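You operate a simulated robot arm through the tools that you are given. There is no shell and no other tool. Be economical: measure what you need, move in short steps, check, and stop when the job is done.

The job below is to be done with a simulated robot arm. You get a single attempt, and the scene is never put back.

## Task
Jog hook 5 to LOAD, swap its green s-hook for a bare one and start the chain.
Fine: the green one goes on the free board hook under COATED.

The check looks at the end state, three seconds after you hand in, the way a careful person would. Anything else that was tipped, shoved, dropped, spilled or broken makes it a failure.

## Robot
A 6-joint arm with a two-finger parallel gripper on a trunk, on a base that drives. Base frame: it is fixed to the floor where the robot stands at the start and does not move with it; the origin is under the middle of the robot, x ahead of it, y to its left, z up. Units: mm, rad, N and s.
With the tool pointing down near the work surface it reaches from about 100 to 600 mm from the robot's upright axis, wherever it stands. Its first joint turns from -2.897 to 2.897 rad. Places, roughly: bare s-hook (9x5x15 cm) [500, 2100, 1300]; board hook [400, 2000, 1400]; green s-hook (9x5x15 cm) [900, 1800, 1200]; jog button [400, 0, 1100]; red valve [400, -100, 800]; speed dial [400, -100, 1100]; start button [400, 100, 1200]. Payload 4.1 kg.
The tool frame sits at the grasp point between the pads (the TCP): z along the fingers, y along the line on which they close. The tips reach 23 mm beyond it. The gripper opens to 94 mm. The fingers are 38 mm wide and 10 mm thick; the gripper's body (54 by 96 mm) begins 39 mm behind the TCP.
Orientation is that of the tool frame in the base frame, as [roll, pitch, yaw] about the fixed x, y, z axes, in that order (R = Rz(yaw) Ry(pitch) Rx(roll)). With the fingers straight down and closing along the base's y, the tool's x points along the base's -x, its y along +y and its z along -z.

## Interface
- The arm moves only by the tool jog_arm. Its argument "moves" is a list that holds one entry, the list of rows, each a list of 7 numbers: the closure, from 0 (fully open) to 1 (shut), then the shift along the tool's x, y, z in units of 500 mm (1.0 is 500 mm), then the turn, a rotation vector about the tool's x, y, z in units of 60 degrees (1.0 is 60 degrees). In form: [[[gripper, tx, ty, tz, ax, ay, az], ...]]. A call has 1 to 10 rows; each row is the pose to reach, as a shift and turn from the pose commanded when the call began, along the tool's axes at that moment. A call with a number of a shift or a turn outside -1 to 1 is refused whole. Each row takes 0.2 s and may step no farther than 50 mm and 0.15 rad from the row before; otherwise, or with a gripper value out of range, the whole call is refused. Where a pose cannot be reached the arm comes as near as it can. A force on the tool above 90 N (or 10 N above the force at the start of the call, whichever is more), or a blocked arm, ends the call early, and 0.2 s more pass. The fingers move at their own pace (about 45 mm/s each) and stop on an object; they squeeze with about 28 N. The grip force told is the motor's: it shows also when the fingers shut on nothing. Time passes only in rows, and 0.2 s behind the last, so rows that repeat a pose let the fingers close. The reply holds the time, the measured pose of the TCP, the force on the tool along the base axes, the opening and the grip force, in the units named above and with some noise, with the torque about the TCP (base axes, N m) and any sound that the robot's microphone picked up, and new pictures: "show" is both (left out), scene, wrist or none.
- Cameras (640 x 400 px; columns grow to the right, rows downward): "scene" is now at [18.6, 143.1, 1539.9]; the picture's right is [-0.29, -0.96, 0.00], its down [-0.64, 0.19, -0.75] and it looks along [0.71, -0.21, -0.67] (base axes); focal length 289 px, centre (320, 200). "wrist" rides on the gripper at [86, 16, -74] in the tool frame; the picture's right is [-0.18, 0.98, 0.00], its down [-0.58, -0.11, -0.81] and it looks along [-0.79, -0.15, 0.59] (tool axes); focal length 243 px, centre (320, 200). There is no depth. A picture from a camera that has moved, and an enlarged one, comes with that camera's place and axes in the base frame and with its lens.
- move_column(by): slides the trunk up (or, below 0, down) by that many mm; the arm and the scene camera ride with it, the base frame stays. It gives what a move gives, with no picture.
- drive_base(legs): drives the robot by 1 to 6 legs, each [ahead, turn to the left] in mm and rad, along the robot's own axes; the way and the turn of a leg run together, so that a leg with both is an arc; at most 1500 mm and 3.142 rad a leg. The arm and the cameras ride along, it lands a little off, and it stops where it bumps. It gives what a move gives, and a new picture of the scene camera.
- aim_head(pan, tilt): turns the head with the scene camera to pan (to the left, within 2.705 rad either way) and tilt (down, from -0.506 to 1.204), counted from straight ahead of the robot. It gives what a move gives, and a new picture of the scene camera.
- zoom(camera, box): a new picture of the part [left, top, right, bottom] of that camera's present view, enlarged. It takes no simulated time.
- close_job(): hands the job in; it is judged then, once.

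Work in short steps. Places have to be worked out from the pictures, the camera data and where the tool is seen: move nearer, look again, correct. Check each grasp and each placing, and mend what went wrong. You have 120 turns and 260 pictures in all, those below and enlarged ones among them. Open the gripper and draw the arm clear of the work before you hand the job in, unless the task says otherwise; then end with one line.

The tools are called after "Emit:" as name(argument=value, ...) on one line, values as JSON. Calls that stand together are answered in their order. jog_arm: Moves the arm, as the interface text tells. Its arguments: {"type":"object","properties":{"moves":{"type":"array"},"show":{"type":"string","enum":["both","scene","wrist","none"]}},"required":["moves"]} The other tools are called the same way: move_column (by) slides the trunk up or down; drive_base (legs) drives the base; aim_head (pan, tilt) turns the head that bears the scene camera; zoom (camera, box) takes an enlarged picture of a part of a camera's view; close_job () hands the job in.

At the start:

```text
time_s: 0.0
position: [279.2, 103.0, 1344.2]
orientation: [-3.141, -0.001, -3.141]
contact_force: [0.0, -0.5, 0.1]
ft_torque: [0.01, -0.01, 0.01]
width: 94.1
grasp_force: 0.1
trunk travel left (down, up): [-500.0, 90.0]
robot x, y, heading: [-1.4, -0.1, -0.002]
head pan, tilt: [-0.291, 0.728]
```

scene: 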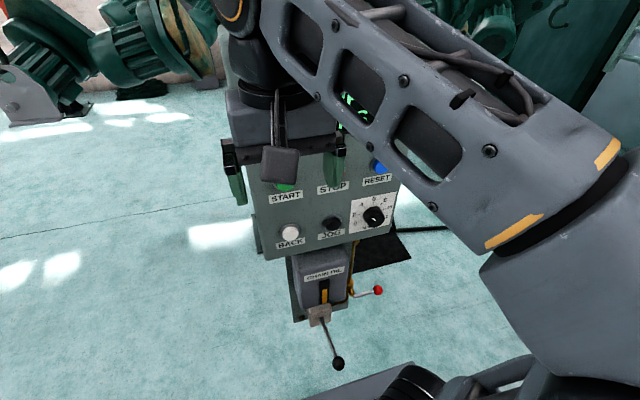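
wrist: 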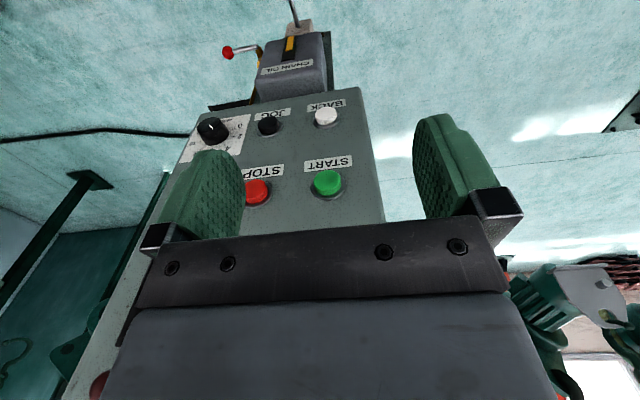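

The panel is in front of me with START, STOP, RESET, BACK, JOG and the dial. I look around with the head first to find the chain, the board and any notes.

Emit:
aim_head(pan=0.0, tilt=0.1)

Emit:
aim_head(pan=1.0, tilt=0.1)

Emit:
aim_head(pan=1.9, tilt=0.1)

Emit:
aim_head(pan=-0.9, tilt=0.1)

```text
time_s: 1.0
position: [279.7, 103.9, 1344.8]
orientation: [3.141, 0.0, -3.14]
contact_force: [-0.1, -0.1, 0.0]
ft_torque: [0.0, 0.01, -0.03]
width: 94.1
grasp_force: 0.1
trunk travel left (down, up): [-500.0, 90.0]
robot x, y, heading: [-1.1, -2.2, -0.002]
head pan, tilt: [0.0, 0.099]
camera scene: at [30.4, 167.1, 1597.0], right [0.0, -1.0, 0.0], down [-0.1, 0.0, -0.99], along [0.99, 0.0, -0.1], focal length 289 px, centre (320, 200)
```

scene: 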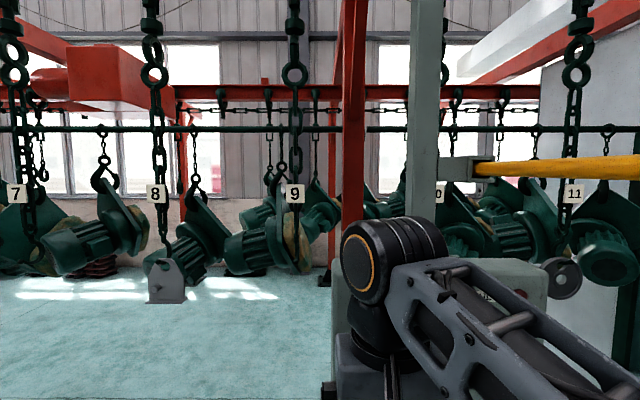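

```text
time_s: 2.3
position: [278.3, 104.0, 1345.8]
orientation: [3.141, 0.002, -3.141]
contact_force: [-0.2, 0.0, 0.1]
ft_torque: [-0.02, -0.03, -0.01]
width: 94.2
grasp_force: 0.1
trunk travel left (down, up): [-500.0, 90.0]
robot x, y, heading: [0.1, -2.4, 0.001]
head pan, tilt: [1.0, 0.099]
camera scene: at [-11.9, 244.5, 1597.1], right [0.84, -0.54, 0.0], down [-0.05, -0.08, -1.0], along [0.54, 0.84, -0.1], focal length 289 px, centre (320, 200)
```

scene: 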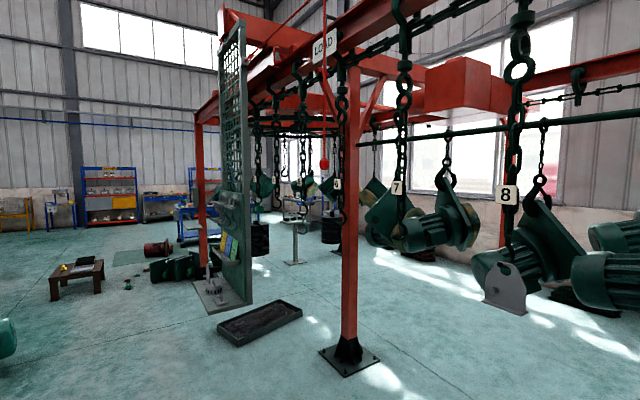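

```text
time_s: 3.5
position: [278.4, 103.9, 1345.6]
orientation: [3.141, -0.001, 3.142]
contact_force: [-0.4, -0.3, 0.7]
ft_torque: [-0.04, 0.01, -0.04]
width: 94.0
grasp_force: 0.2
trunk travel left (down, up): [-500.0, 90.0]
robot x, y, heading: [-2.1, 1.8, 0.001]
head pan, tilt: [1.901, 0.099]
camera scene: at [-91.4, 254.2, 1597.1], right [0.95, 0.32, 0.0], down [0.03, -0.09, -0.99], along [-0.32, 0.94, -0.1], focal length 289 px, centre (320, 200)
```

scene: 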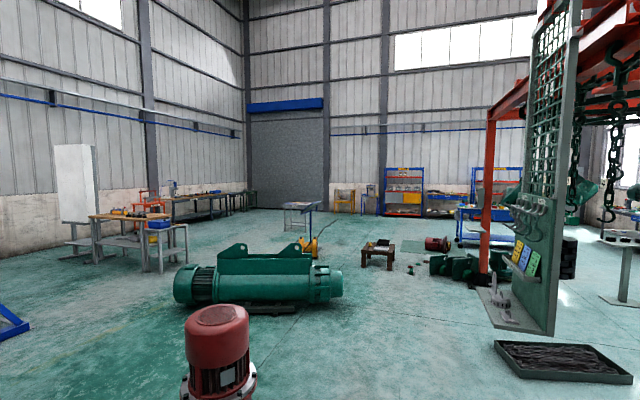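

```text
time_s: 6.0
position: [279.7, 103.4, 1344.9]
orientation: [-3.141, 0.0, 3.142]
contact_force: [0.1, 0.6, -0.1]
ft_torque: [-0.01, 0.02, 0.03]
width: 94.1
grasp_force: 0.1
trunk travel left (down, up): [-500.0, 90.0]
robot x, y, heading: [1.3, -2.7, 0.004]
head pan, tilt: [-0.901, 0.099]
camera scene: at [-4.5, 95.0, 1597.1], right [-0.78, -0.62, 0.0], down [-0.06, 0.08, -1.0], along [0.62, -0.78, -0.1], focal length 289 px, centre (320, 200)
```

scene: 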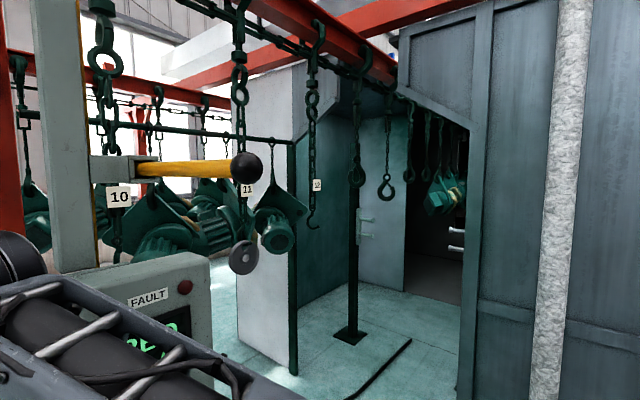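

Zoom in on the panel (FAULT, display, yellow lever), then look at LOAD.

Emit:
aim_head(pan=-0.6, tilt=0.5)

Emit:
aim_head(pan=0.85, tilt=0.05)

Emit:
zoom(camera="scene", box=[60, 0, 380, 200])

Emit:
zoom(camera="scene", box=[100, 150, 340, 300])

Emit:
zoom(camera="wrist", box=[140, 20, 400, 240])

```text
time_s: 6.8
position: [278.6, 102.8, 1344.3]
orientation: [3.141, 0.0, -3.141]
contact_force: [0.0, 0.0, -0.4]
ft_torque: [-0.01, -0.01, -0.01]
width: 94.0
grasp_force: 0.1
trunk travel left (down, up): [-500.0, 90.0]
robot x, y, heading: [-1.0, -6.7, -0.0]
head pan, tilt: [-0.6, 0.499]
camera scene: at [13.4, 115.6, 1560.1], right [-0.57, -0.82, 0.0], down [-0.39, 0.27, -0.88], along [0.72, -0.5, -0.48], focal length 289 px, centre (320, 200)
```

scene: 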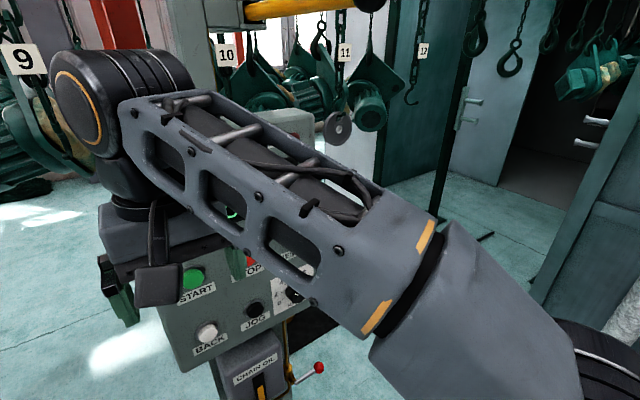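

```text
time_s: 8.4
position: [279.9, 103.2, 1344.2]
orientation: [3.141, -0.001, -3.141]
contact_force: [0.4, 0.5, -0.1]
ft_torque: [0.02, -0.03, 0.0]
width: 94.0
grasp_force: 0.1
trunk travel left (down, up): [-500.0, 90.0]
robot x, y, heading: [-1.0, -1.2, -0.002]
head pan, tilt: [0.85, 0.051]
camera scene: at [-1.5, 235.5, 1601.5], right [0.75, -0.66, 0.0], down [-0.03, -0.04, -1.0], along [0.66, 0.75, -0.05], focal length 289 px, centre (320, 200)
```

scene: 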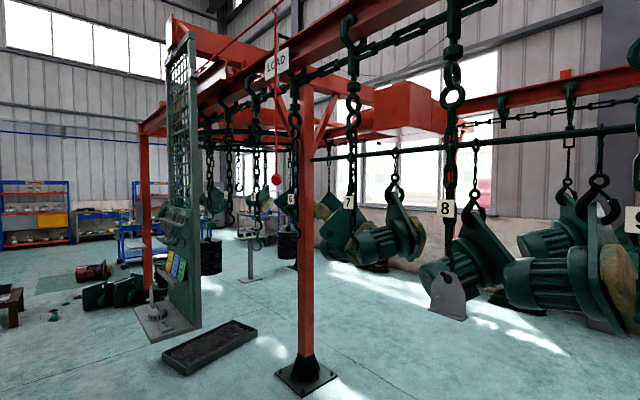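

```text
2.00 times, centred on (220, 100) of scene
camera zoom: at [-1.5, 235.5, 1601.5], right [0.75, -0.66, 0.0], down [-0.03, -0.04, -1.0], along [0.66, 0.75, -0.05], focal length 577 px, centre (520, 400)
```

zoom: 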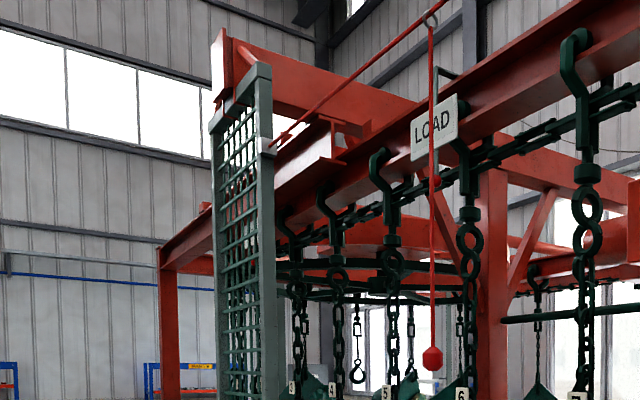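

```text
2.67 times, centred on (220, 225) of scene
camera zoom: at [-1.5, 235.5, 1601.5], right [0.75, -0.66, 0.0], down [-0.03, -0.04, -1.0], along [0.66, 0.75, -0.05], focal length 770 px, centre (587, 133)
```

zoom: 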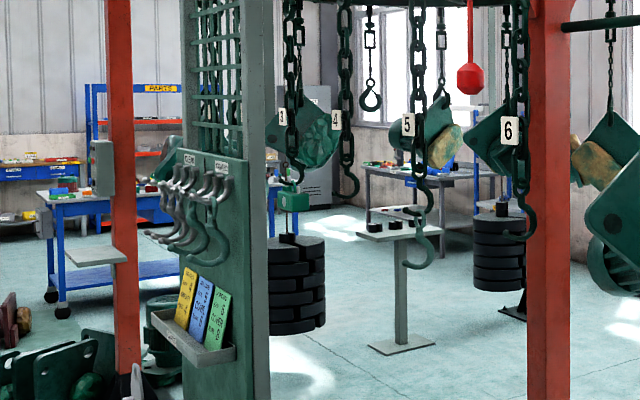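

```text
1.82 times, centred on (270, 130) of wrist
camera zoom: at [192.3, 119.4, 1419.9], right [0.18, 0.98, 0.0], down [0.58, -0.11, 0.81], along [0.79, -0.15, -0.59], focal length 441 px, centre (411, 327)
```

zoom: 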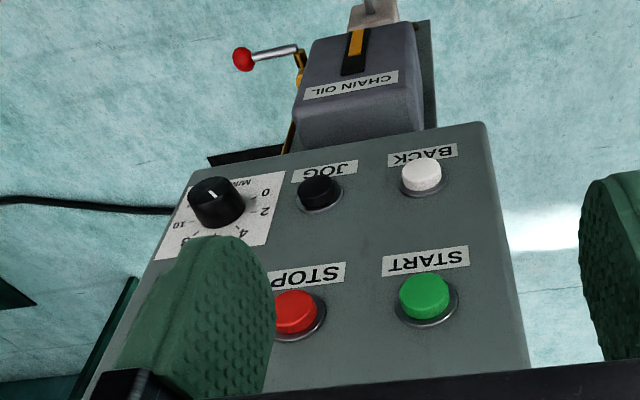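

I'll pitch the tool up towards horizontal so the wrist camera sees the upper panel, backing a little.

Emit:
jog_arm(moves=[[[0, 0.02, 0, 0, 0, -0.14, 0], [0, 0.04, 0, 0, 0, -0.28, 0], [0, 0.06, 0, 0, 0, -0.42, 0], [0, 0.08, 0, 0, 0, -0.56, 0], [0, 0.1, 0, 0, 0, -0.7, 0], [0, 0.1, 0, 0, 0, -0.84, 0]]], show="wrist")

Emit:
aim_head(pan=-0.6, tilt=0.6)

```text
time_s: 9.8
position: [229.7, 104.0, 1345.1]
orientation: [3.14, 0.881, -3.141]
contact_force: [-0.3, -0.1, -0.5]
ft_torque: [-0.02, -0.02, -0.04]
width: 93.8
grasp_force: 0.0
trunk travel left (down, up): [-500.0, 90.0]
robot x, y, heading: [-0.3, 0.2, -0.003]
head pan, tilt: [0.85, 0.051]
camera wrist: at [115.6, 119.8, 1326.4], right [0.12, 0.98, 0.14], down [-0.25, -0.11, 0.96], along [0.96, -0.15, 0.24], focal length 243 px, centre (320, 200)
```

wrist: 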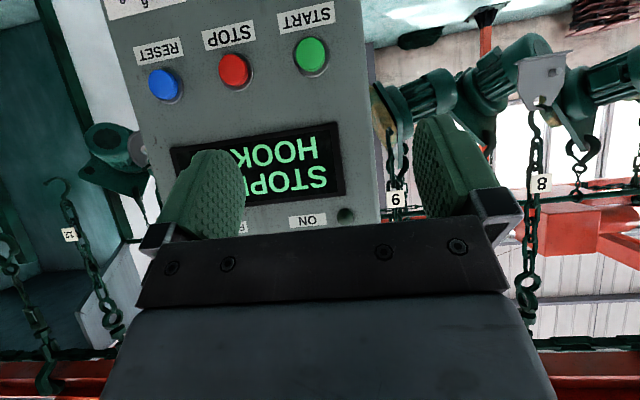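

```text
time_s: 11.4
position: [228.7, 104.3, 1346.1]
orientation: [-3.141, 0.877, 3.141]
contact_force: [0.0, 0.0, -0.6]
ft_torque: [-0.05, 0.02, 0.0]
width: 94.0
grasp_force: 0.0
trunk travel left (down, up): [-500.0, 90.0]
robot x, y, heading: [0.2, -1.8, -0.004]
head pan, tilt: [-0.6, 0.6]
camera scene: at [11.3, 117.1, 1550.9], right [-0.56, -0.83, 0.0], down [-0.47, 0.32, -0.83], along [0.68, -0.47, -0.56], focal length 289 px, centre (320, 200)
```

scene: 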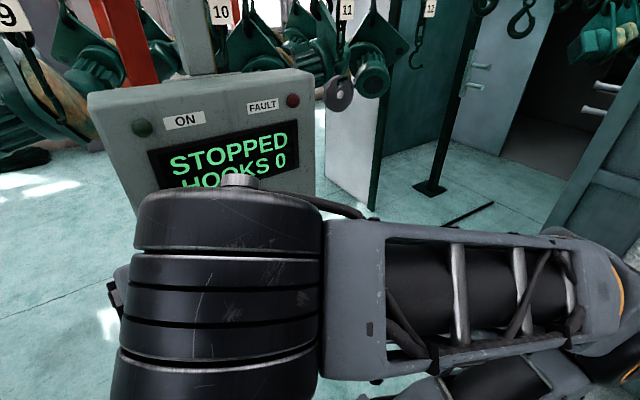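

Display reads STOPPED / HOOKS 0. From two views I place JOG at about (413,0,1098), START (409,87,1236). I level the tool to point at the panel and close the fingers.

Emit:
jog_arm(moves=[[[1, 0, 0, 0, 0, -0.14, 0], [1, 0, 0, 0, 0, -0.28, 0], [1, 0, 0, 0, 0, -0.42, 0], [1, 0, 0, 0, 0, -0.56, 0], [1, 0, 0, 0, 0, -0.66, 0], [1, 0, 0, 0, 0, -0.66, 0]]], show="none")

Emit:
jog_arm(moves=[[[1, 0.08, -0.03, 0, 0, 0, 0], [1, 0.16, -0.06, 0, 0, 0, 0], [1, 0.24, -0.09, 0, 0, 0, 0], [1, 0.32, -0.12, 0, 0, 0, 0], [1, 0.4, -0.15, 0, 0, 0, 0], [1, 0.47, -0.18, 0, 0, 0, 0], [1, 0.494, -0.208, 0, 0, 0, 0], [1, 0.494, -0.208, 0, 0, 0, 0]]])

```text
time_s: 12.8
position: [228.7, 102.0, 1343.7]
orientation: [0.055, 1.57, 0.055]
contact_force: [-0.5, 0.8, -0.1]
ft_torque: [0.01, 0.02, 0.02]
width: 0.0
grasp_force: 28.2
trunk travel left (down, up): [-500.0, 90.0]
robot x, y, heading: [2.6, 2.3, 0.003]
head pan, tilt: [-0.6, 0.6]
```

```text
time_s: 14.6
position: [226.7, 64.0, 1318.4]
orientation: [-3.125, 1.568, -3.125]
contact_force: [0.1, 0.6, 0.4]
ft_torque: [0.0, -0.02, -0.02]
width: 0.1
grasp_force: 28.0
out of reach, approached as far as the arm can: row 1, 2, 3, 4, 5, 6, 7, 8
trunk travel left (down, up): [-500.0, 90.0]
robot x, y, heading: [1.0, -5.1, -0.004]
head pan, tilt: [-0.6, 0.6]
camera scene: at [11.4, 117.0, 1550.9], right [-0.56, -0.83, 0.0], down [-0.47, 0.32, -0.83], along [0.68, -0.47, -0.56], focal length 289 px, centre (320, 200)
camera wrist: at [152.4, 79.4, 1232.2], right [0.0, 0.98, 0.18], down [-0.81, -0.11, 0.58], along [0.59, -0.15, 0.79], focal length 243 px, centre (320, 200)
```

scene: 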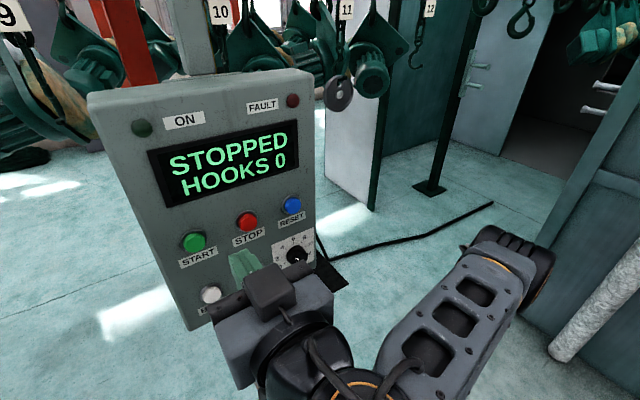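
wrist: 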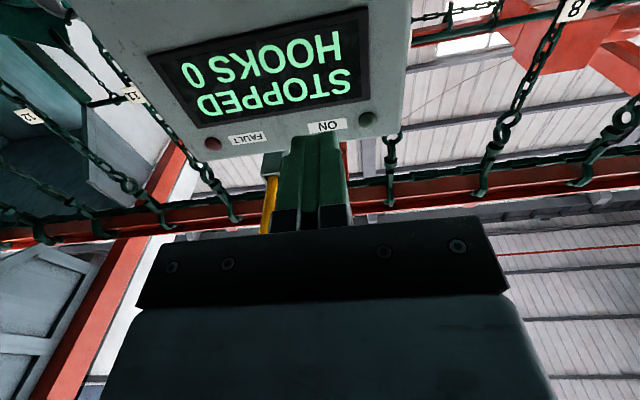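

The panel height is out of reach from here; I lower the trunk by 220 so the tool comes to JOG's height.

Emit:
move_column(by=-220)

Emit:
aim_head(pan=-0.3, tilt=0.5)

```text
time_s: 16.9
position: [226.6, 63.6, 1098.8]
orientation: [0.026, 1.57, 0.027]
contact_force: [0.0, 0.2, -0.8]
ft_torque: [0.03, 0.02, 0.0]
width: 0.0
grasp_force: 27.7
trunk travel left (down, up): [-280.0, 310.0]
robot x, y, heading: [-0.6, -0.7, 0.002]
head pan, tilt: [-0.6, 0.6]
```

```text
time_s: 17.7
position: [226.3, 65.1, 1097.9]
orientation: [0.025, 1.57, 0.026]
contact_force: [0.6, -0.3, 0.9]
ft_torque: [-0.05, 0.02, 0.0]
width: 0.2
grasp_force: 28.0
trunk travel left (down, up): [-280.0, 310.0]
robot x, y, heading: [1.8, 0.2, 0.0]
head pan, tilt: [-0.3, 0.499]
camera scene: at [25.2, 140.0, 1340.0], right [-0.3, -0.96, 0.0], down [-0.46, 0.14, -0.88], along [0.84, -0.26, -0.48], focal length 289 px, centre (320, 200)
```

scene: 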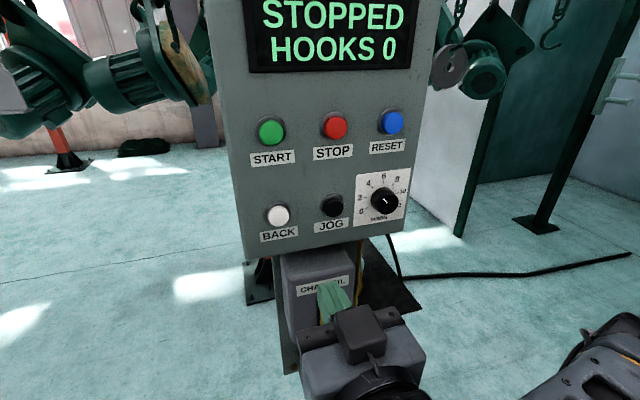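

Clear view now: JOG ≈ (413,-1,1101). I approach to ~20 mm in front of it, and zoom the dial.

Emit:
zoom(camera="scene", box=[340, 150, 420, 240])

Emit:
jog_arm(moves=[[[1, 0, -0.04, 0.06, 0, 0, 0], [1, 0, -0.08, 0.12, 0, 0, 0], [1, 0, -0.11, 0.18, 0, 0, 0], [1, -0.004, -0.13, 0.24, 0, 0, 0], [1, -0.004, -0.13, 0.28, 0, 0, 0], [1, -0.004, -0.13, 0.28, 0, 0, 0]]], show="scene")

```text
4.44 times, centred on (380, 195) of scene
camera zoom: at [25.2, 140.0, 1340.0], right [-0.3, -0.96, 0.0], down [-0.46, 0.14, -0.88], along [0.84, -0.26, -0.48], focal length 1283 px, centre (53, 222)
```

zoom: 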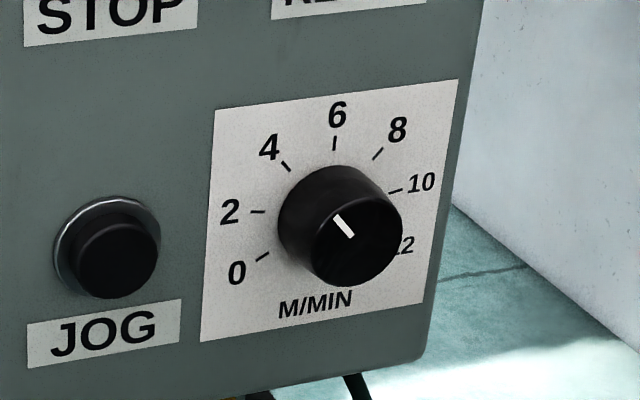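

```text
time_s: 18.6
position: [261.5, 164.7, 1102.9]
orientation: [0.691, 1.552, 1.383]
contact_force: [-0.2, 0.0, -0.1]
ft_torque: [-0.04, -0.02, -0.02]
width: 0.0
grasp_force: 28.3
out of reach, approached as far as the arm can: row 1, 4
trunk travel left (down, up): [-280.0, 310.0]
robot x, y, heading: [-2.7, 2.5, 0.001]
head pan, tilt: [-0.3, 0.499]
stopped in row 4: the arm was blocked; the commanded pose is now the measured one
camera scene: at [34.8, 131.2, 1341.5], right [-0.3, -0.96, 0.0], down [-0.46, 0.15, -0.87], along [0.84, -0.26, -0.49], focal length 289 px, centre (320, 200)
```

scene: 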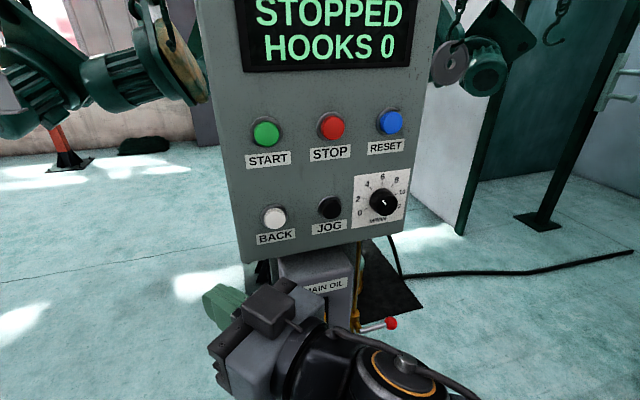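

The arm is too cramped at this range (blocked, swung left). I back the base 220 mm for room, then straighten the tool.

Emit:
drive_base(legs=[[-220, 0]])

```text
time_s: 20.3
position: [42.8, 163.4, 1101.2]
orientation: [0.803, 1.552, 1.487]
contact_force: [-0.3, 0.0, 0.0]
ft_torque: [-0.01, -0.01, 0.01]
width: 0.0
grasp_force: 28.2
trunk travel left (down, up): [-280.0, 310.0]
robot x, y, heading: [-223.3, 4.2, -0.006]
head pan, tilt: [-0.3, 0.499]
camera scene: at [-185.0, 131.5, 1341.3], right [-0.3, -0.95, 0.0], down [-0.46, 0.15, -0.87], along [0.83, -0.26, -0.49], focal length 289 px, centre (320, 200)
```

scene: 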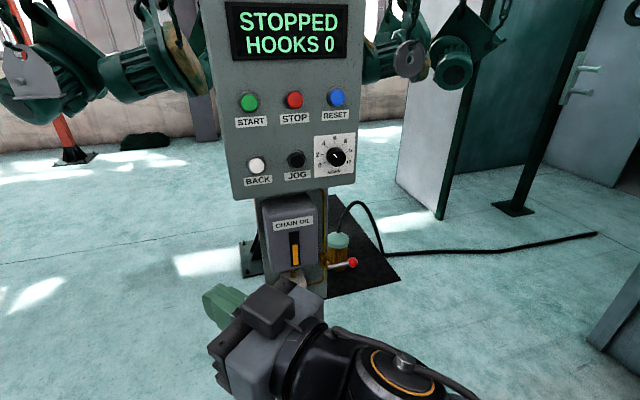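

I straighten the tool and bring it in front of JOG (TCP about (323,-1,1101)).

Emit:
jog_arm(moves=[[[1, 0, -0.076, 0.028, 0.082, 0, 0], [1, 0, -0.152, 0.056, 0.163, 0, 0], [1, 0, -0.228, 0.085, 0.245, 0, 0], [1, 0, -0.304, 0.113, 0.327, 0, 0], [1, 0, -0.38, 0.142, 0.408, 0, 0], [1, 0, -0.456, 0.17, 0.49, 0, 0], [1, 0, -0.532, 0.199, 0.571, 0, 0], [1, 0, -0.608, 0.227, 0.653, 0, 0], [1, 0, -0.608, 0.227, 0.653, 0, 0]]], show="scene")

```text
time_s: 20.9
position: [33.3, 194.6, 1110.1]
orientation: [0.301, 1.521, 1.1]
contact_force: [-0.5, -1.2, -0.1]
ft_torque: [0.0, 0.03, 0.0]
width: 0.2
grasp_force: 27.8
out of reach, approached as far as the arm can: row 1, 2
trunk travel left (down, up): [-280.0, 310.0]
robot x, y, heading: [-220.3, 3.4, -0.008]
head pan, tilt: [-0.3, 0.499]
stopped in row 2: the arm was blocked; the commanded pose is now the measured one
camera scene: at [-194.5, 138.8, 1340.7], right [-0.3, -0.95, 0.0], down [-0.46, 0.14, -0.88], along [0.84, -0.26, -0.48], focal length 289 px, centre (320, 200)
```

scene: 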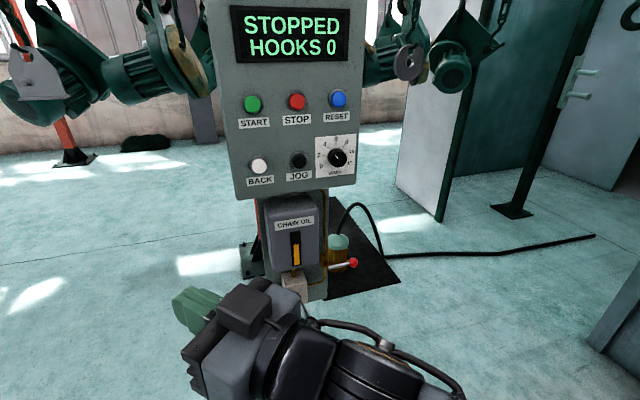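

Self-crowding near the trunk again; I move purely forward first.

Emit:
jog_arm(moves=[[[1, 0, -0.05, 0.05, 0, 0, 0], [1, 0, -0.1, 0.1, 0, 0, 0], [1, 0, -0.15, 0.15, 0, 0, 0], [1, 0, -0.2, 0.2, 0, 0, 0], [1, 0, -0.25, 0.25, 0, 0, 0], [1, 0, -0.29, 0.28, 0, 0, 0]]], show="scene")

```text
time_s: 21.4
position: [22.4, 245.1, 1118.0]
orientation: [0.128, 1.502, 1.16]
contact_force: [0.0, -0.5, -0.5]
ft_torque: [0.03, 0.03, -0.05]
width: 0.1
grasp_force: 27.8
trunk travel left (down, up): [-280.0, 310.0]
robot x, y, heading: [-220.9, 3.8, -0.008]
head pan, tilt: [-0.3, 0.499]
stopped in row 2: the arm was blocked; the commanded pose is now the measured one
camera scene: at [-194.6, 139.7, 1341.2], right [-0.3, -0.95, 0.0], down [-0.46, 0.14, -0.88], along [0.84, -0.26, -0.48], focal length 289 px, centre (320, 200)
```

scene: 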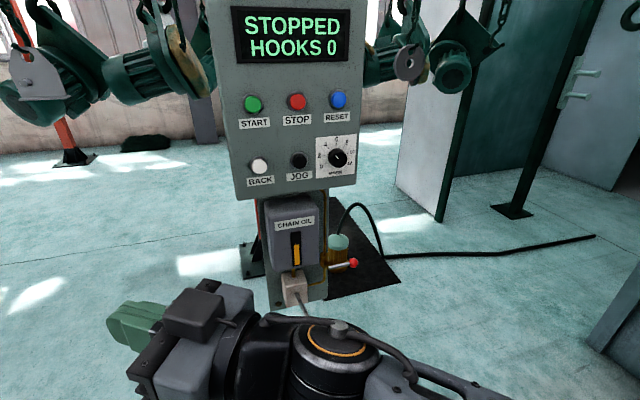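

I look straight down at the arm to see what blocks it.

Emit:
aim_head(pan=-0.6, tilt=1.2)

```text
time_s: 22.4
position: [23.2, 243.9, 1116.0]
orientation: [0.136, 1.505, 1.169]
contact_force: [0.0, 0.3, -0.1]
ft_torque: [-0.02, -0.01, 0.0]
width: 0.0
grasp_force: 27.8
trunk travel left (down, up): [-280.0, 310.0]
robot x, y, heading: [-220.6, 5.7, -0.006]
head pan, tilt: [-0.6, 1.201]
camera scene: at [-234.9, 136.0, 1286.4], right [-0.57, -0.82, 0.0], down [-0.77, 0.53, -0.36], along [0.3, -0.21, -0.93], focal length 289 px, centre (320, 200)
```

scene: 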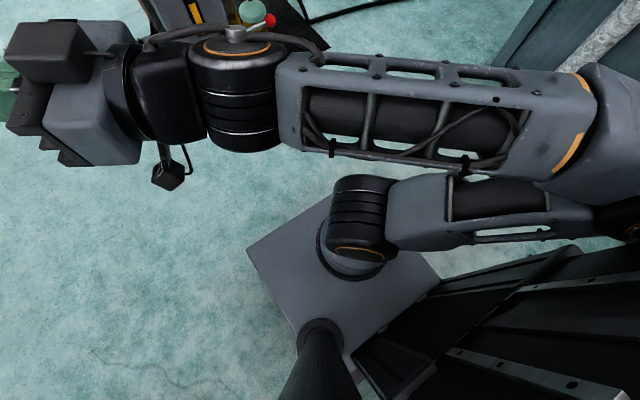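

The arm is folded tightly with the tool levelled. I return the tool towards pointing down to unfold into its natural posture.

Emit:
jog_arm(moves=[[[1, 0, 0, 0, 0, 0.14, 0], [1, 0, 0, 0, 0, 0.28, 0], [1, 0, 0, 0, 0, 0.42, 0], [1, 0, 0, 0, 0, 0.56, 0], [1, 0, 0, 0, 0, 0.7, 0], [1, 0, 0, 0, 0, 0.84, 0]]], show="scene")

```text
time_s: 23.8
position: [43.0, 224.3, 1113.4]
orientation: [3.118, 0.757, -2.118]
contact_force: [-0.2, -1.2, 0.7]
ft_torque: [-0.01, -0.03, -0.01]
width: 0.0
grasp_force: 27.7
out of reach, approached as far as the arm can: row 5, 6
trunk travel left (down, up): [-280.0, 310.0]
robot x, y, heading: [-221.4, -0.9, -0.009]
head pan, tilt: [-0.6, 1.201]
camera scene: at [-235.5, 135.3, 1286.4], right [-0.57, -0.82, 0.0], down [-0.77, 0.53, -0.36], along [0.3, -0.21, -0.93], focal length 289 px, centre (320, 200)
```

scene: 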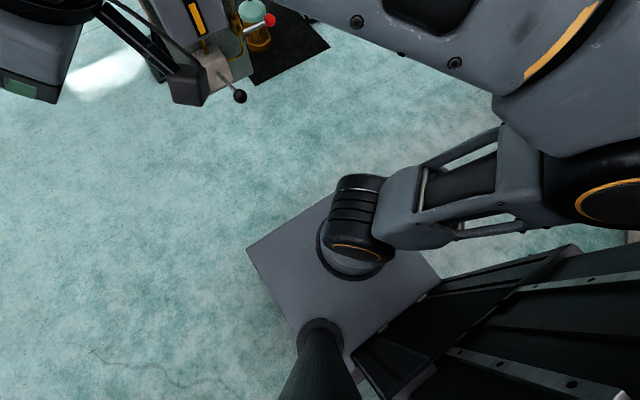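

Now shift forward and right (+220 x, −100 y) with this pitch.

Emit:
jog_arm(moves=[[[1, -0.007, -0.08, 0.007, 0, 0, 0], [1, -0.014, -0.16, 0.014, 0, 0, 0], [1, -0.021, -0.24, 0.02, 0, 0, 0], [1, -0.028, -0.32, 0.027, 0, 0, 0], [1, -0.035, -0.4, 0.034, 0, 0, 0], [1, -0.042, -0.48, 0.04, 0, 0, 0], [1, -0.042, -0.48, 0.04, 0, 0, 0]]], show="scene")

```text
time_s: 25.4
position: [265.7, 128.4, 1109.7]
orientation: [3.13, 0.759, -2.116]
contact_force: [0.0, -0.1, -0.8]
ft_torque: [0.02, 0.0, -0.01]
width: 0.0
grasp_force: 28.4
trunk travel left (down, up): [-280.0, 310.0]
robot x, y, heading: [-221.3, -0.7, -0.005]
head pan, tilt: [-0.6, 1.201]
camera scene: at [-234.6, 135.9, 1286.3], right [-0.57, -0.82, 0.0], down [-0.77, 0.53, -0.36], along [0.3, -0.21, -0.93], focal length 289 px, centre (320, 200)
```

scene: 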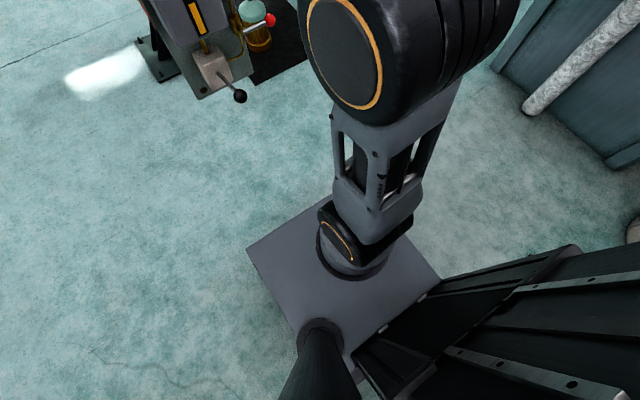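

Good, unfolded. Now yaw the tool to face the panel while moving to y≈0.

Emit:
jog_arm(moves=[[[1, 0.02, -0.017, -0.019, 0.084, 0, 0.089], [1, 0.04, -0.033, -0.038, 0.168, 0, 0.177], [1, 0.06, -0.05, -0.056, 0.251, 0, 0.266], [1, 0.08, -0.067, -0.075, 0.335, 0, 0.354], [1, 0.1, -0.083, -0.094, 0.419, 0, 0.443], [1, 0.12, -0.1, -0.113, 0.503, 0, 0.531], [1, 0.14, -0.117, -0.131, 0.586, 0, 0.62], [1, 0.159, -0.133, -0.15, 0.67, 0, 0.708], [1, 0.159, -0.133, -0.15, 0.67, 0, 0.708]]], show="none")

Emit:
jog_arm(moves=[[[1, 0, 0, 0, 0, -0.13, 0], [1, 0, 0, 0, 0, -0.26, 0], [1, 0, 0, 0, 0, -0.39, 0], [1, 0, 0, 0, 0, -0.52, 0], [1, 0, 0, 0, 0, -0.65, 0], [1, 0, 0, 0, 0, -0.78, 0], [1, 0, 0, 0, 0, -0.78, 0]]], show="none")

Emit:
aim_head(pan=-0.2, tilt=0.5)

```text
time_s: 27.4
position: [256.4, -52.2, 1097.5]
orientation: [3.093, 0.766, -3.101]
contact_force: [0.2, -0.7, -1.0]
ft_torque: [0.0, -0.02, 0.02]
width: 0.2
grasp_force: 28.3
out of reach, approached as far as the arm can: row 6, 7, 8, 9
trunk travel left (down, up): [-280.0, 310.0]
robot x, y, heading: [-218.6, 5.3, -0.005]
head pan, tilt: [-0.6, 1.201]
```

```text
time_s: 29.0
position: [255.1, -50.9, 1096.2]
orientation: [1.247, 1.532, 1.316]
contact_force: [0.4, -0.1, -0.2]
ft_torque: [-0.02, 0.0, -0.02]
width: 0.0
grasp_force: 28.5
trunk travel left (down, up): [-280.0, 310.0]
robot x, y, heading: [-223.0, 0.2, -0.004]
head pan, tilt: [-0.6, 1.201]
```

```text
time_s: 30.1
position: [255.3, -51.2, 1098.1]
orientation: [1.25, 1.534, 1.322]
contact_force: [0.4, 0.1, -0.9]
ft_torque: [-0.03, -0.01, 0.03]
width: 0.1
grasp_force: 28.0
trunk travel left (down, up): [-280.0, 310.0]
robot x, y, heading: [-215.2, -5.2, -0.002]
head pan, tilt: [-0.201, 0.499]
camera scene: at [-191.9, 149.2, 1339.9], right [-0.2, -0.98, 0.0], down [-0.47, 0.1, -0.88], along [0.86, -0.18, -0.48], focal length 289 px, centre (320, 200)
```

scene: 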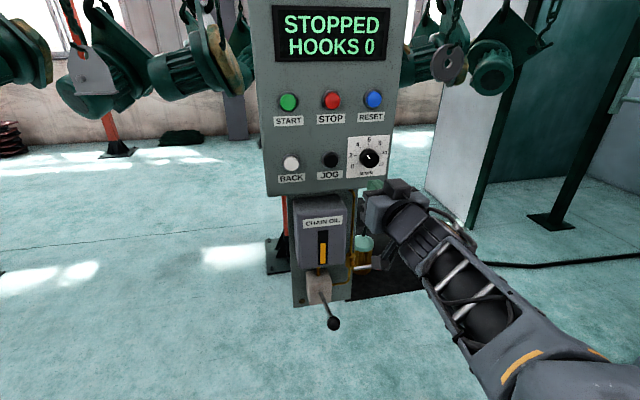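

The arm is in a good posture. Approach to ~15 mm in front of JOG.

Emit:
jog_arm(moves=[[[1, 0, 0.08, 0, 0, 0, 0], [1, -0.005, 0.084, 0.08, 0, 0, 0], [1, -0.01, 0.084, 0.16, 0, 0, 0], [1, -0.01, 0.084, 0.22, 0, 0, 0], [1, -0.01, 0.084, 0.22, 0, 0, 0]]])

```text
time_s: 31.3
position: [360.5, 0.3, 1106.6]
orientation: [1.25, 1.533, 1.32]
contact_force: [-0.2, -0.5, -0.1]
ft_torque: [-0.01, 0.04, -0.05]
width: 0.2
grasp_force: 27.8
trunk travel left (down, up): [-280.0, 310.0]
robot x, y, heading: [-221.1, 1.7, -0.005]
head pan, tilt: [-0.201, 0.499]
camera scene: at [-191.6, 149.2, 1340.0], right [-0.2, -0.98, 0.0], down [-0.47, 0.1, -0.88], along [0.86, -0.18, -0.48], focal length 289 px, centre (320, 200)
camera wrist: at [286.4, 13.8, 1020.0], right [-0.07, 0.97, 0.22], down [-0.8, -0.19, 0.57], along [0.59, -0.13, 0.79], focal length 243 px, centre (320, 200)
```

scene: 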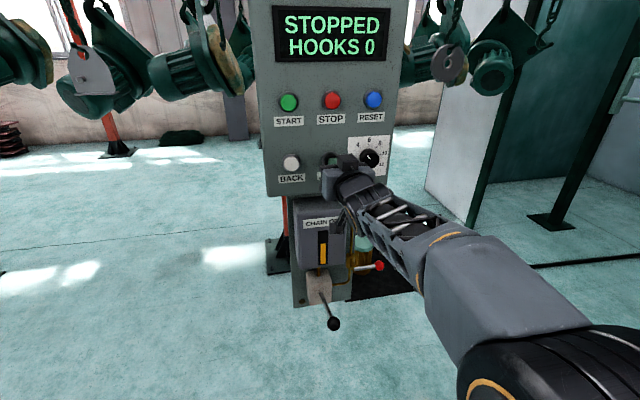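
wrist: 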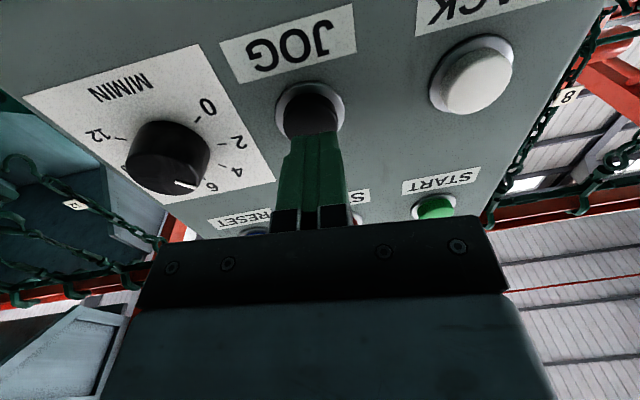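

Fingertips line up with JOG. I press it briefly and withdraw, watching for chain motion.

Emit:
jog_arm(moves=[[[1, 0.008, 0, 0.02, 0, 0, 0], [1, 0.008, 0, 0.04, 0, 0, 0], [1, 0.008, 0, 0.055, 0, 0, 0], [1, 0.008, 0, 0.065, 0, 0, 0], [1, 0.008, 0, 0.065, 0, 0, 0]]])

```text
time_s: 32.5
position: [389.2, 1.0, 1101.9]
orientation: [1.253, 1.534, 1.323]
contact_force: [-50.6, -2.0, -16.5]
ft_torque: [0.06, 0.25, -0.17]
width: 0.0
grasp_force: 28.6
trunk travel left (down, up): [-280.0, 310.0]
robot x, y, heading: [-221.4, -1.3, -0.007]
head pan, tilt: [-0.201, 0.499]
heard: click
camera scene: at [-197.8, 148.9, 1340.0], right [-0.2, -0.98, 0.0], down [-0.46, 0.1, -0.88], along [0.86, -0.18, -0.47], focal length 289 px, centre (320, 200)
camera wrist: at [314.2, 14.0, 1016.0], right [-0.07, 0.97, 0.22], down [-0.8, -0.19, 0.57], along [0.59, -0.13, 0.79], focal length 243 px, centre (320, 200)
```

scene: 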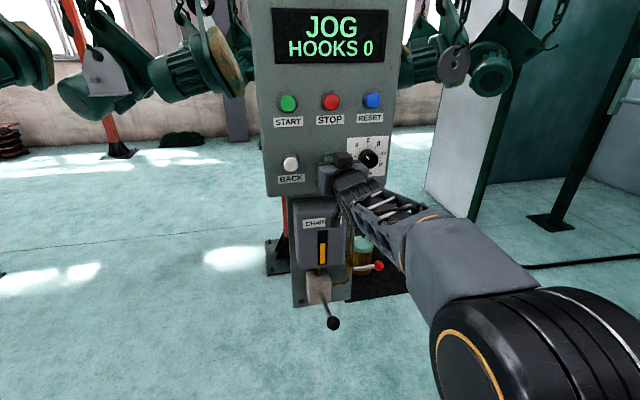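
wrist: 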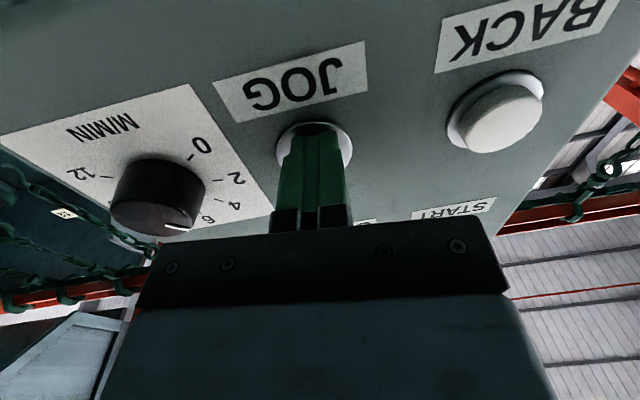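

JOG is active while held. I release and look at the LOAD area to see what moved.

Emit:
jog_arm(moves=[[[1, 0, 0, -0.03, 0, 0, 0], [1, 0, 0, -0.07, 0, 0, 0]]], show="none")

Emit:
aim_head(pan=0.85, tilt=-0.15)

Emit:
zoom(camera="scene", box=[160, 0, 400, 270])

```text
time_s: 33.1
position: [361.4, -1.9, 1101.4]
orientation: [1.179, 1.534, 1.249]
contact_force: [0.4, -0.8, 0.5]
ft_torque: [-0.02, -0.04, 0.03]
width: 0.0
grasp_force: 28.1
trunk travel left (down, up): [-280.0, 310.0]
robot x, y, heading: [-219.8, -0.2, -0.006]
head pan, tilt: [-0.201, 0.499]
```

```text
time_s: 34.4
position: [359.9, -1.8, 1100.2]
orientation: [1.244, 1.533, 1.32]
contact_force: [0.7, 0.8, 0.5]
ft_torque: [-0.01, 0.03, -0.02]
width: 0.0
grasp_force: 27.8
trunk travel left (down, up): [-280.0, 310.0]
robot x, y, heading: [-220.4, 3.3, -0.004]
head pan, tilt: [0.85, -0.15]
camera scene: at [-224.3, 231.5, 1399.3], right [0.75, -0.66, 0.0], down [0.1, 0.11, -0.99], along [0.66, 0.74, 0.15], focal length 289 px, centre (320, 200)
```

scene: 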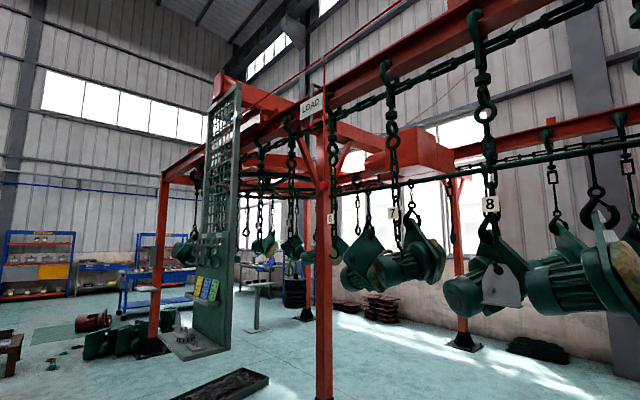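

```text
1.48 times, centred on (280, 135) of scene
camera zoom: at [-224.3, 231.5, 1399.3], right [0.75, -0.66, 0.0], down [0.1, 0.11, -0.99], along [0.66, 0.74, 0.15], focal length 428 px, centre (379, 296)
```

zoom: 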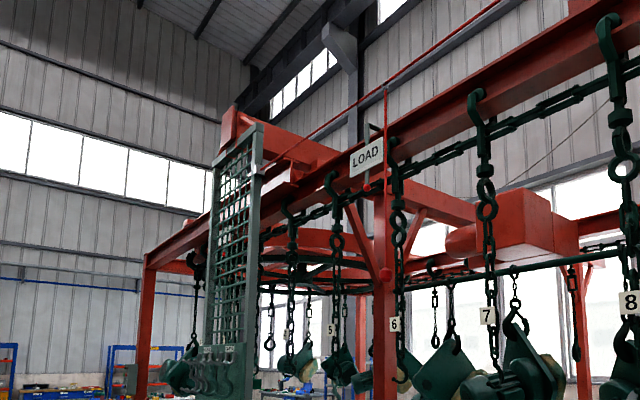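

LOAD sign triangulates to y≈1390; chain line x≈897, hooks ~415 apart, hook 5 now at y≈1800 and moving −y. I hold JOG about 2 s and check.

Emit:
jog_arm(moves=[[[1, 0, 0, 0.04, 0, 0, 0], [1, 0, 0, 0.068, 0, 0, 0], [1, 0, 0, 0.068, 0, 0, 0], [1, 0, 0, 0.068, 0, 0, 0], [1, 0, 0, 0.068, 0, 0, 0], [1, 0, 0, 0.068, 0, 0, 0], [1, 0, 0, 0.068, 0, 0, 0], [1, 0, 0, 0.068, 0, 0, 0], [1, 0, 0, 0.068, 0, 0, 0], [1, 0, 0, 0.068, 0, 0, 0]]], show="scene")

```text
time_s: 36.6
position: [389.1, 0.4, 1101.0]
orientation: [1.216, 1.533, 1.288]
contact_force: [-52.8, -4.9, -17.3]
ft_torque: [0.06, 0.24, -0.24]
width: 0.0
grasp_force: 27.6
trunk travel left (down, up): [-280.0, 310.0]
robot x, y, heading: [-221.5, 3.8, -0.007]
head pan, tilt: [0.85, -0.15]
heard: click
camera scene: at [-230.2, 230.9, 1399.4], right [0.75, -0.66, 0.0], down [0.1, 0.11, -0.99], along [0.66, 0.74, 0.15], focal length 289 px, centre (320, 200)
```

scene: 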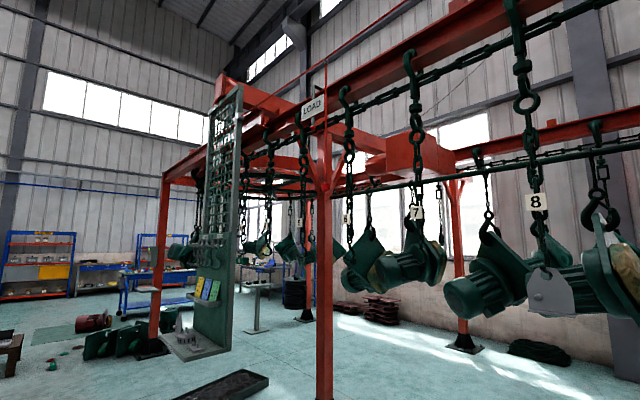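

Hook 5 should now be near y≈1655; another ~2.2 s hold.

Emit:
jog_arm(moves=[[[1, 0, 0, 0, 0, 0, 0], [1, 0, 0, 0, 0, 0, 0], [1, 0, 0, 0, 0, 0, 0], [1, 0, 0, 0, 0, 0, 0], [1, 0, 0, 0, 0, 0, 0], [1, 0, 0, 0, 0, 0, 0], [1, 0, 0, 0, 0, 0, 0], [1, 0, 0, 0, 0, 0, 0], [1, 0, 0, 0, 0, 0, 0]]], show="scene")

Emit:
zoom(camera="scene", box=[220, 60, 460, 270])

```text
time_s: 38.6
position: [390.2, 0.6, 1103.0]
orientation: [1.162, 1.534, 1.235]
contact_force: [-53.3, -2.3, -13.9]
ft_torque: [-0.01, 0.2, -0.21]
width: 0.3
grasp_force: 28.4
trunk travel left (down, up): [-280.0, 310.0]
robot x, y, heading: [-220.4, 3.0, -0.002]
head pan, tilt: [0.85, -0.15]
camera scene: at [-230.5, 231.2, 1399.3], right [0.75, -0.66, 0.0], down [0.1, 0.11, -0.99], along [0.66, 0.74, 0.15], focal length 289 px, centre (320, 200)
```

scene: 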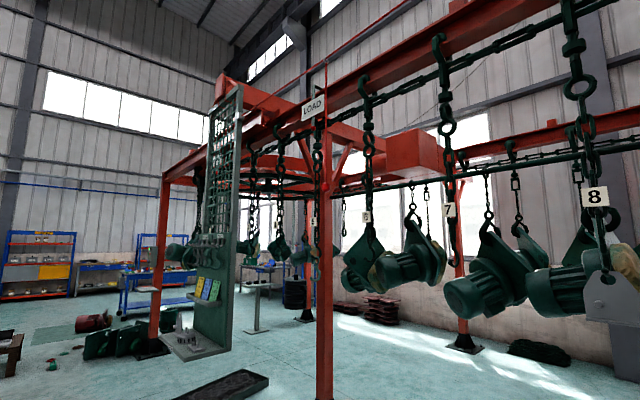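

```text
1.90 times, centred on (340, 165) of scene
camera zoom: at [-230.5, 231.2, 1399.3], right [0.75, -0.66, 0.0], down [0.1, 0.11, -0.99], along [0.66, 0.74, 0.15], focal length 550 px, centre (282, 267)
```

zoom: 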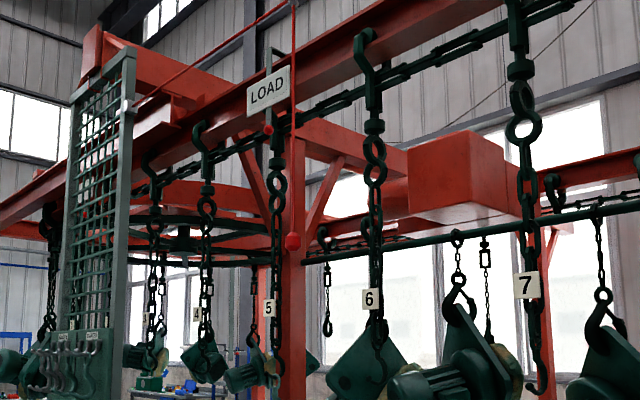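

Hook 5 is at y≈1557 moving ~68 mm/s; I hold ~1.5 s more, then release and re-measure.

Emit:
jog_arm(moves=[[[1, 0, 0, 0, 0, 0, 0], [1, 0, 0, 0, 0, 0, 0], [1, 0, 0, 0, 0, 0, 0], [1, 0, 0, 0, 0, 0, 0], [1, 0, 0, 0, 0, 0, 0], [1, 0, 0, 0, 0, 0, 0], [1, 0, 0, 0, 0, 0, 0], [1, 0, 0, -0.03, 0, 0, 0], [1, 0, 0, -0.06, 0, 0, 0]]], show="none")

Emit:
aim_head(pan=0.8, tilt=-0.2)

Emit:
zoom(camera="scene", box=[220, 60, 460, 270])

```text
time_s: 40.6
position: [365.3, -0.2, 1100.8]
orientation: [1.219, 1.534, 1.29]
contact_force: [-0.9, 0.7, -0.3]
ft_torque: [0.03, -0.01, 0.03]
width: 0.0
grasp_force: 28.3
trunk travel left (down, up): [-280.0, 310.0]
robot x, y, heading: [-220.2, 3.3, -0.01]
head pan, tilt: [0.85, -0.15]
```

```text
time_s: 41.2
position: [363.6, -0.5, 1099.3]
orientation: [1.245, 1.534, 1.315]
contact_force: [0.3, 0.1, -0.3]
ft_torque: [0.02, 0.0, 0.03]
width: 0.0
grasp_force: 27.7
trunk travel left (down, up): [-280.0, 310.0]
robot x, y, heading: [-217.0, 3.4, -0.009]
head pan, tilt: [0.799, -0.201]
camera scene: at [-222.6, 227.1, 1403.6], right [0.71, -0.7, 0.0], down [0.14, 0.14, -0.98], along [0.69, 0.7, 0.2], focal length 289 px, centre (320, 200)
```

scene: 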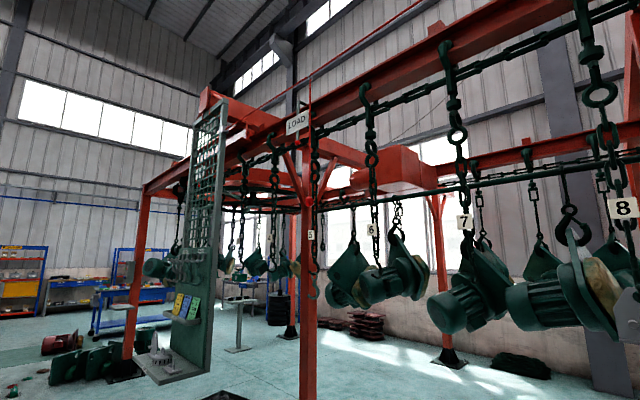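

```text
1.90 times, centred on (340, 165) of scene
camera zoom: at [-222.6, 227.1, 1403.6], right [0.71, -0.7, 0.0], down [0.14, 0.14, -0.98], along [0.69, 0.7, 0.2], focal length 550 px, centre (282, 267)
```

zoom: 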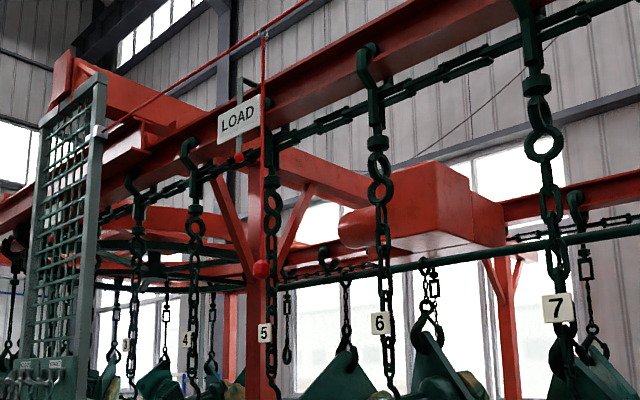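

Hook 5 is near y≈1415, the sign near 1370±20. I need a square-on view, so I back off from the panel and drive to face LOAD.

Emit:
drive_base(legs=[[-180, 0], [0, 1.571], [1250, 0], [0, -1.571]])

Emit:
aim_head(pan=0, tilt=-0.2)

Emit:
aim_head(pan=0.4, tilt=0.2)

```text
time_s: 54.6
position: [14.2, 1680.3, 1099.9]
orientation: [1.277, 1.535, 2.173]
contact_force: [-0.1, 1.0, 0.2]
ft_torque: [0.0, -0.04, 0.02]
width: 0.2
grasp_force: 28.2
trunk travel left (down, up): [-280.0, 310.0]
robot x, y, heading: [-382.7, 1253.3, 0.819]
head pan, tilt: [0.799, -0.201]
stopped in leg 4: the robot was blocked; the commanded pose is now the measured one
camera scene: at [-552.4, 1407.0, 1403.6], right [1.0, 0.05, 0.0], down [-0.01, 0.2, -0.98], along [-0.05, 0.98, 0.2], focal length 289 px, centre (320, 200)
```

scene: 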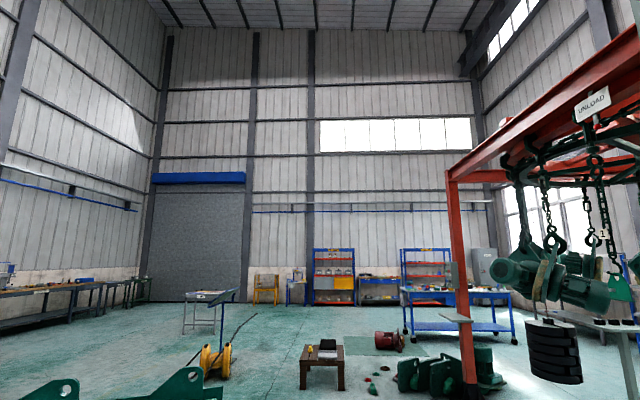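

```text
time_s: 55.7
position: [14.8, 1681.0, 1100.4]
orientation: [1.268, 1.535, 2.161]
contact_force: [0.4, 0.1, -0.1]
ft_torque: [-0.02, -0.02, -0.01]
width: 0.1
grasp_force: 28.0
trunk travel left (down, up): [-280.0, 310.0]
robot x, y, heading: [-384.9, 1250.7, 0.817]
head pan, tilt: [0.0, -0.201]
camera scene: at [-491.7, 1384.9, 1403.6], right [0.73, -0.68, 0.0], down [0.14, 0.15, -0.98], along [0.67, 0.72, 0.2], focal length 289 px, centre (320, 200)
```

scene: 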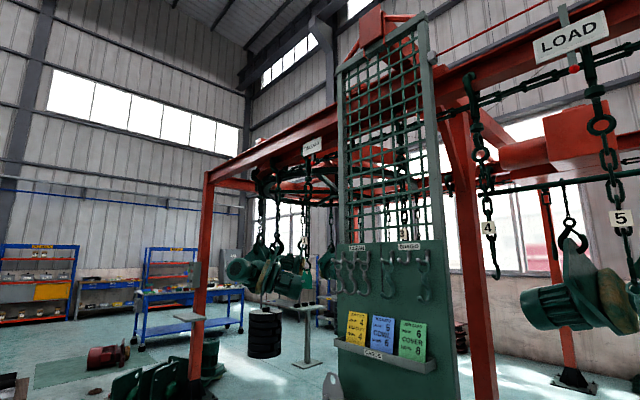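

```text
time_s: 56.6
position: [15.6, 1680.1, 1100.2]
orientation: [1.269, 1.537, 2.162]
contact_force: [-0.6, 0.8, 0.3]
ft_torque: [0.0, -0.01, -0.03]
width: 0.1
grasp_force: 27.9
trunk travel left (down, up): [-280.0, 310.0]
robot x, y, heading: [-387.9, 1252.1, 0.82]
head pan, tilt: [0.4, 0.201]
camera scene: at [-516.4, 1411.5, 1367.8], right [0.94, -0.34, 0.0], down [-0.07, -0.19, -0.98], along [0.34, 0.92, -0.2], focal length 289 px, centre (320, 200)
```

scene: 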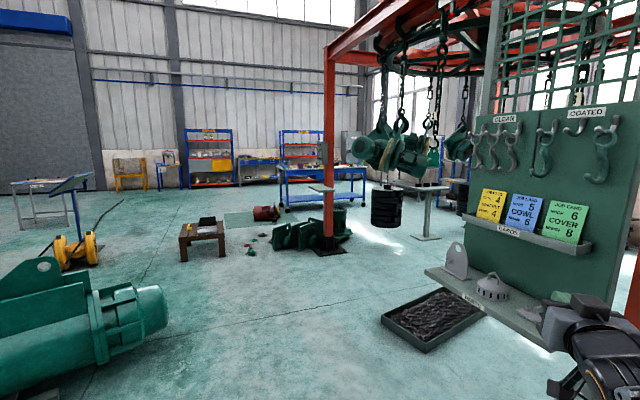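

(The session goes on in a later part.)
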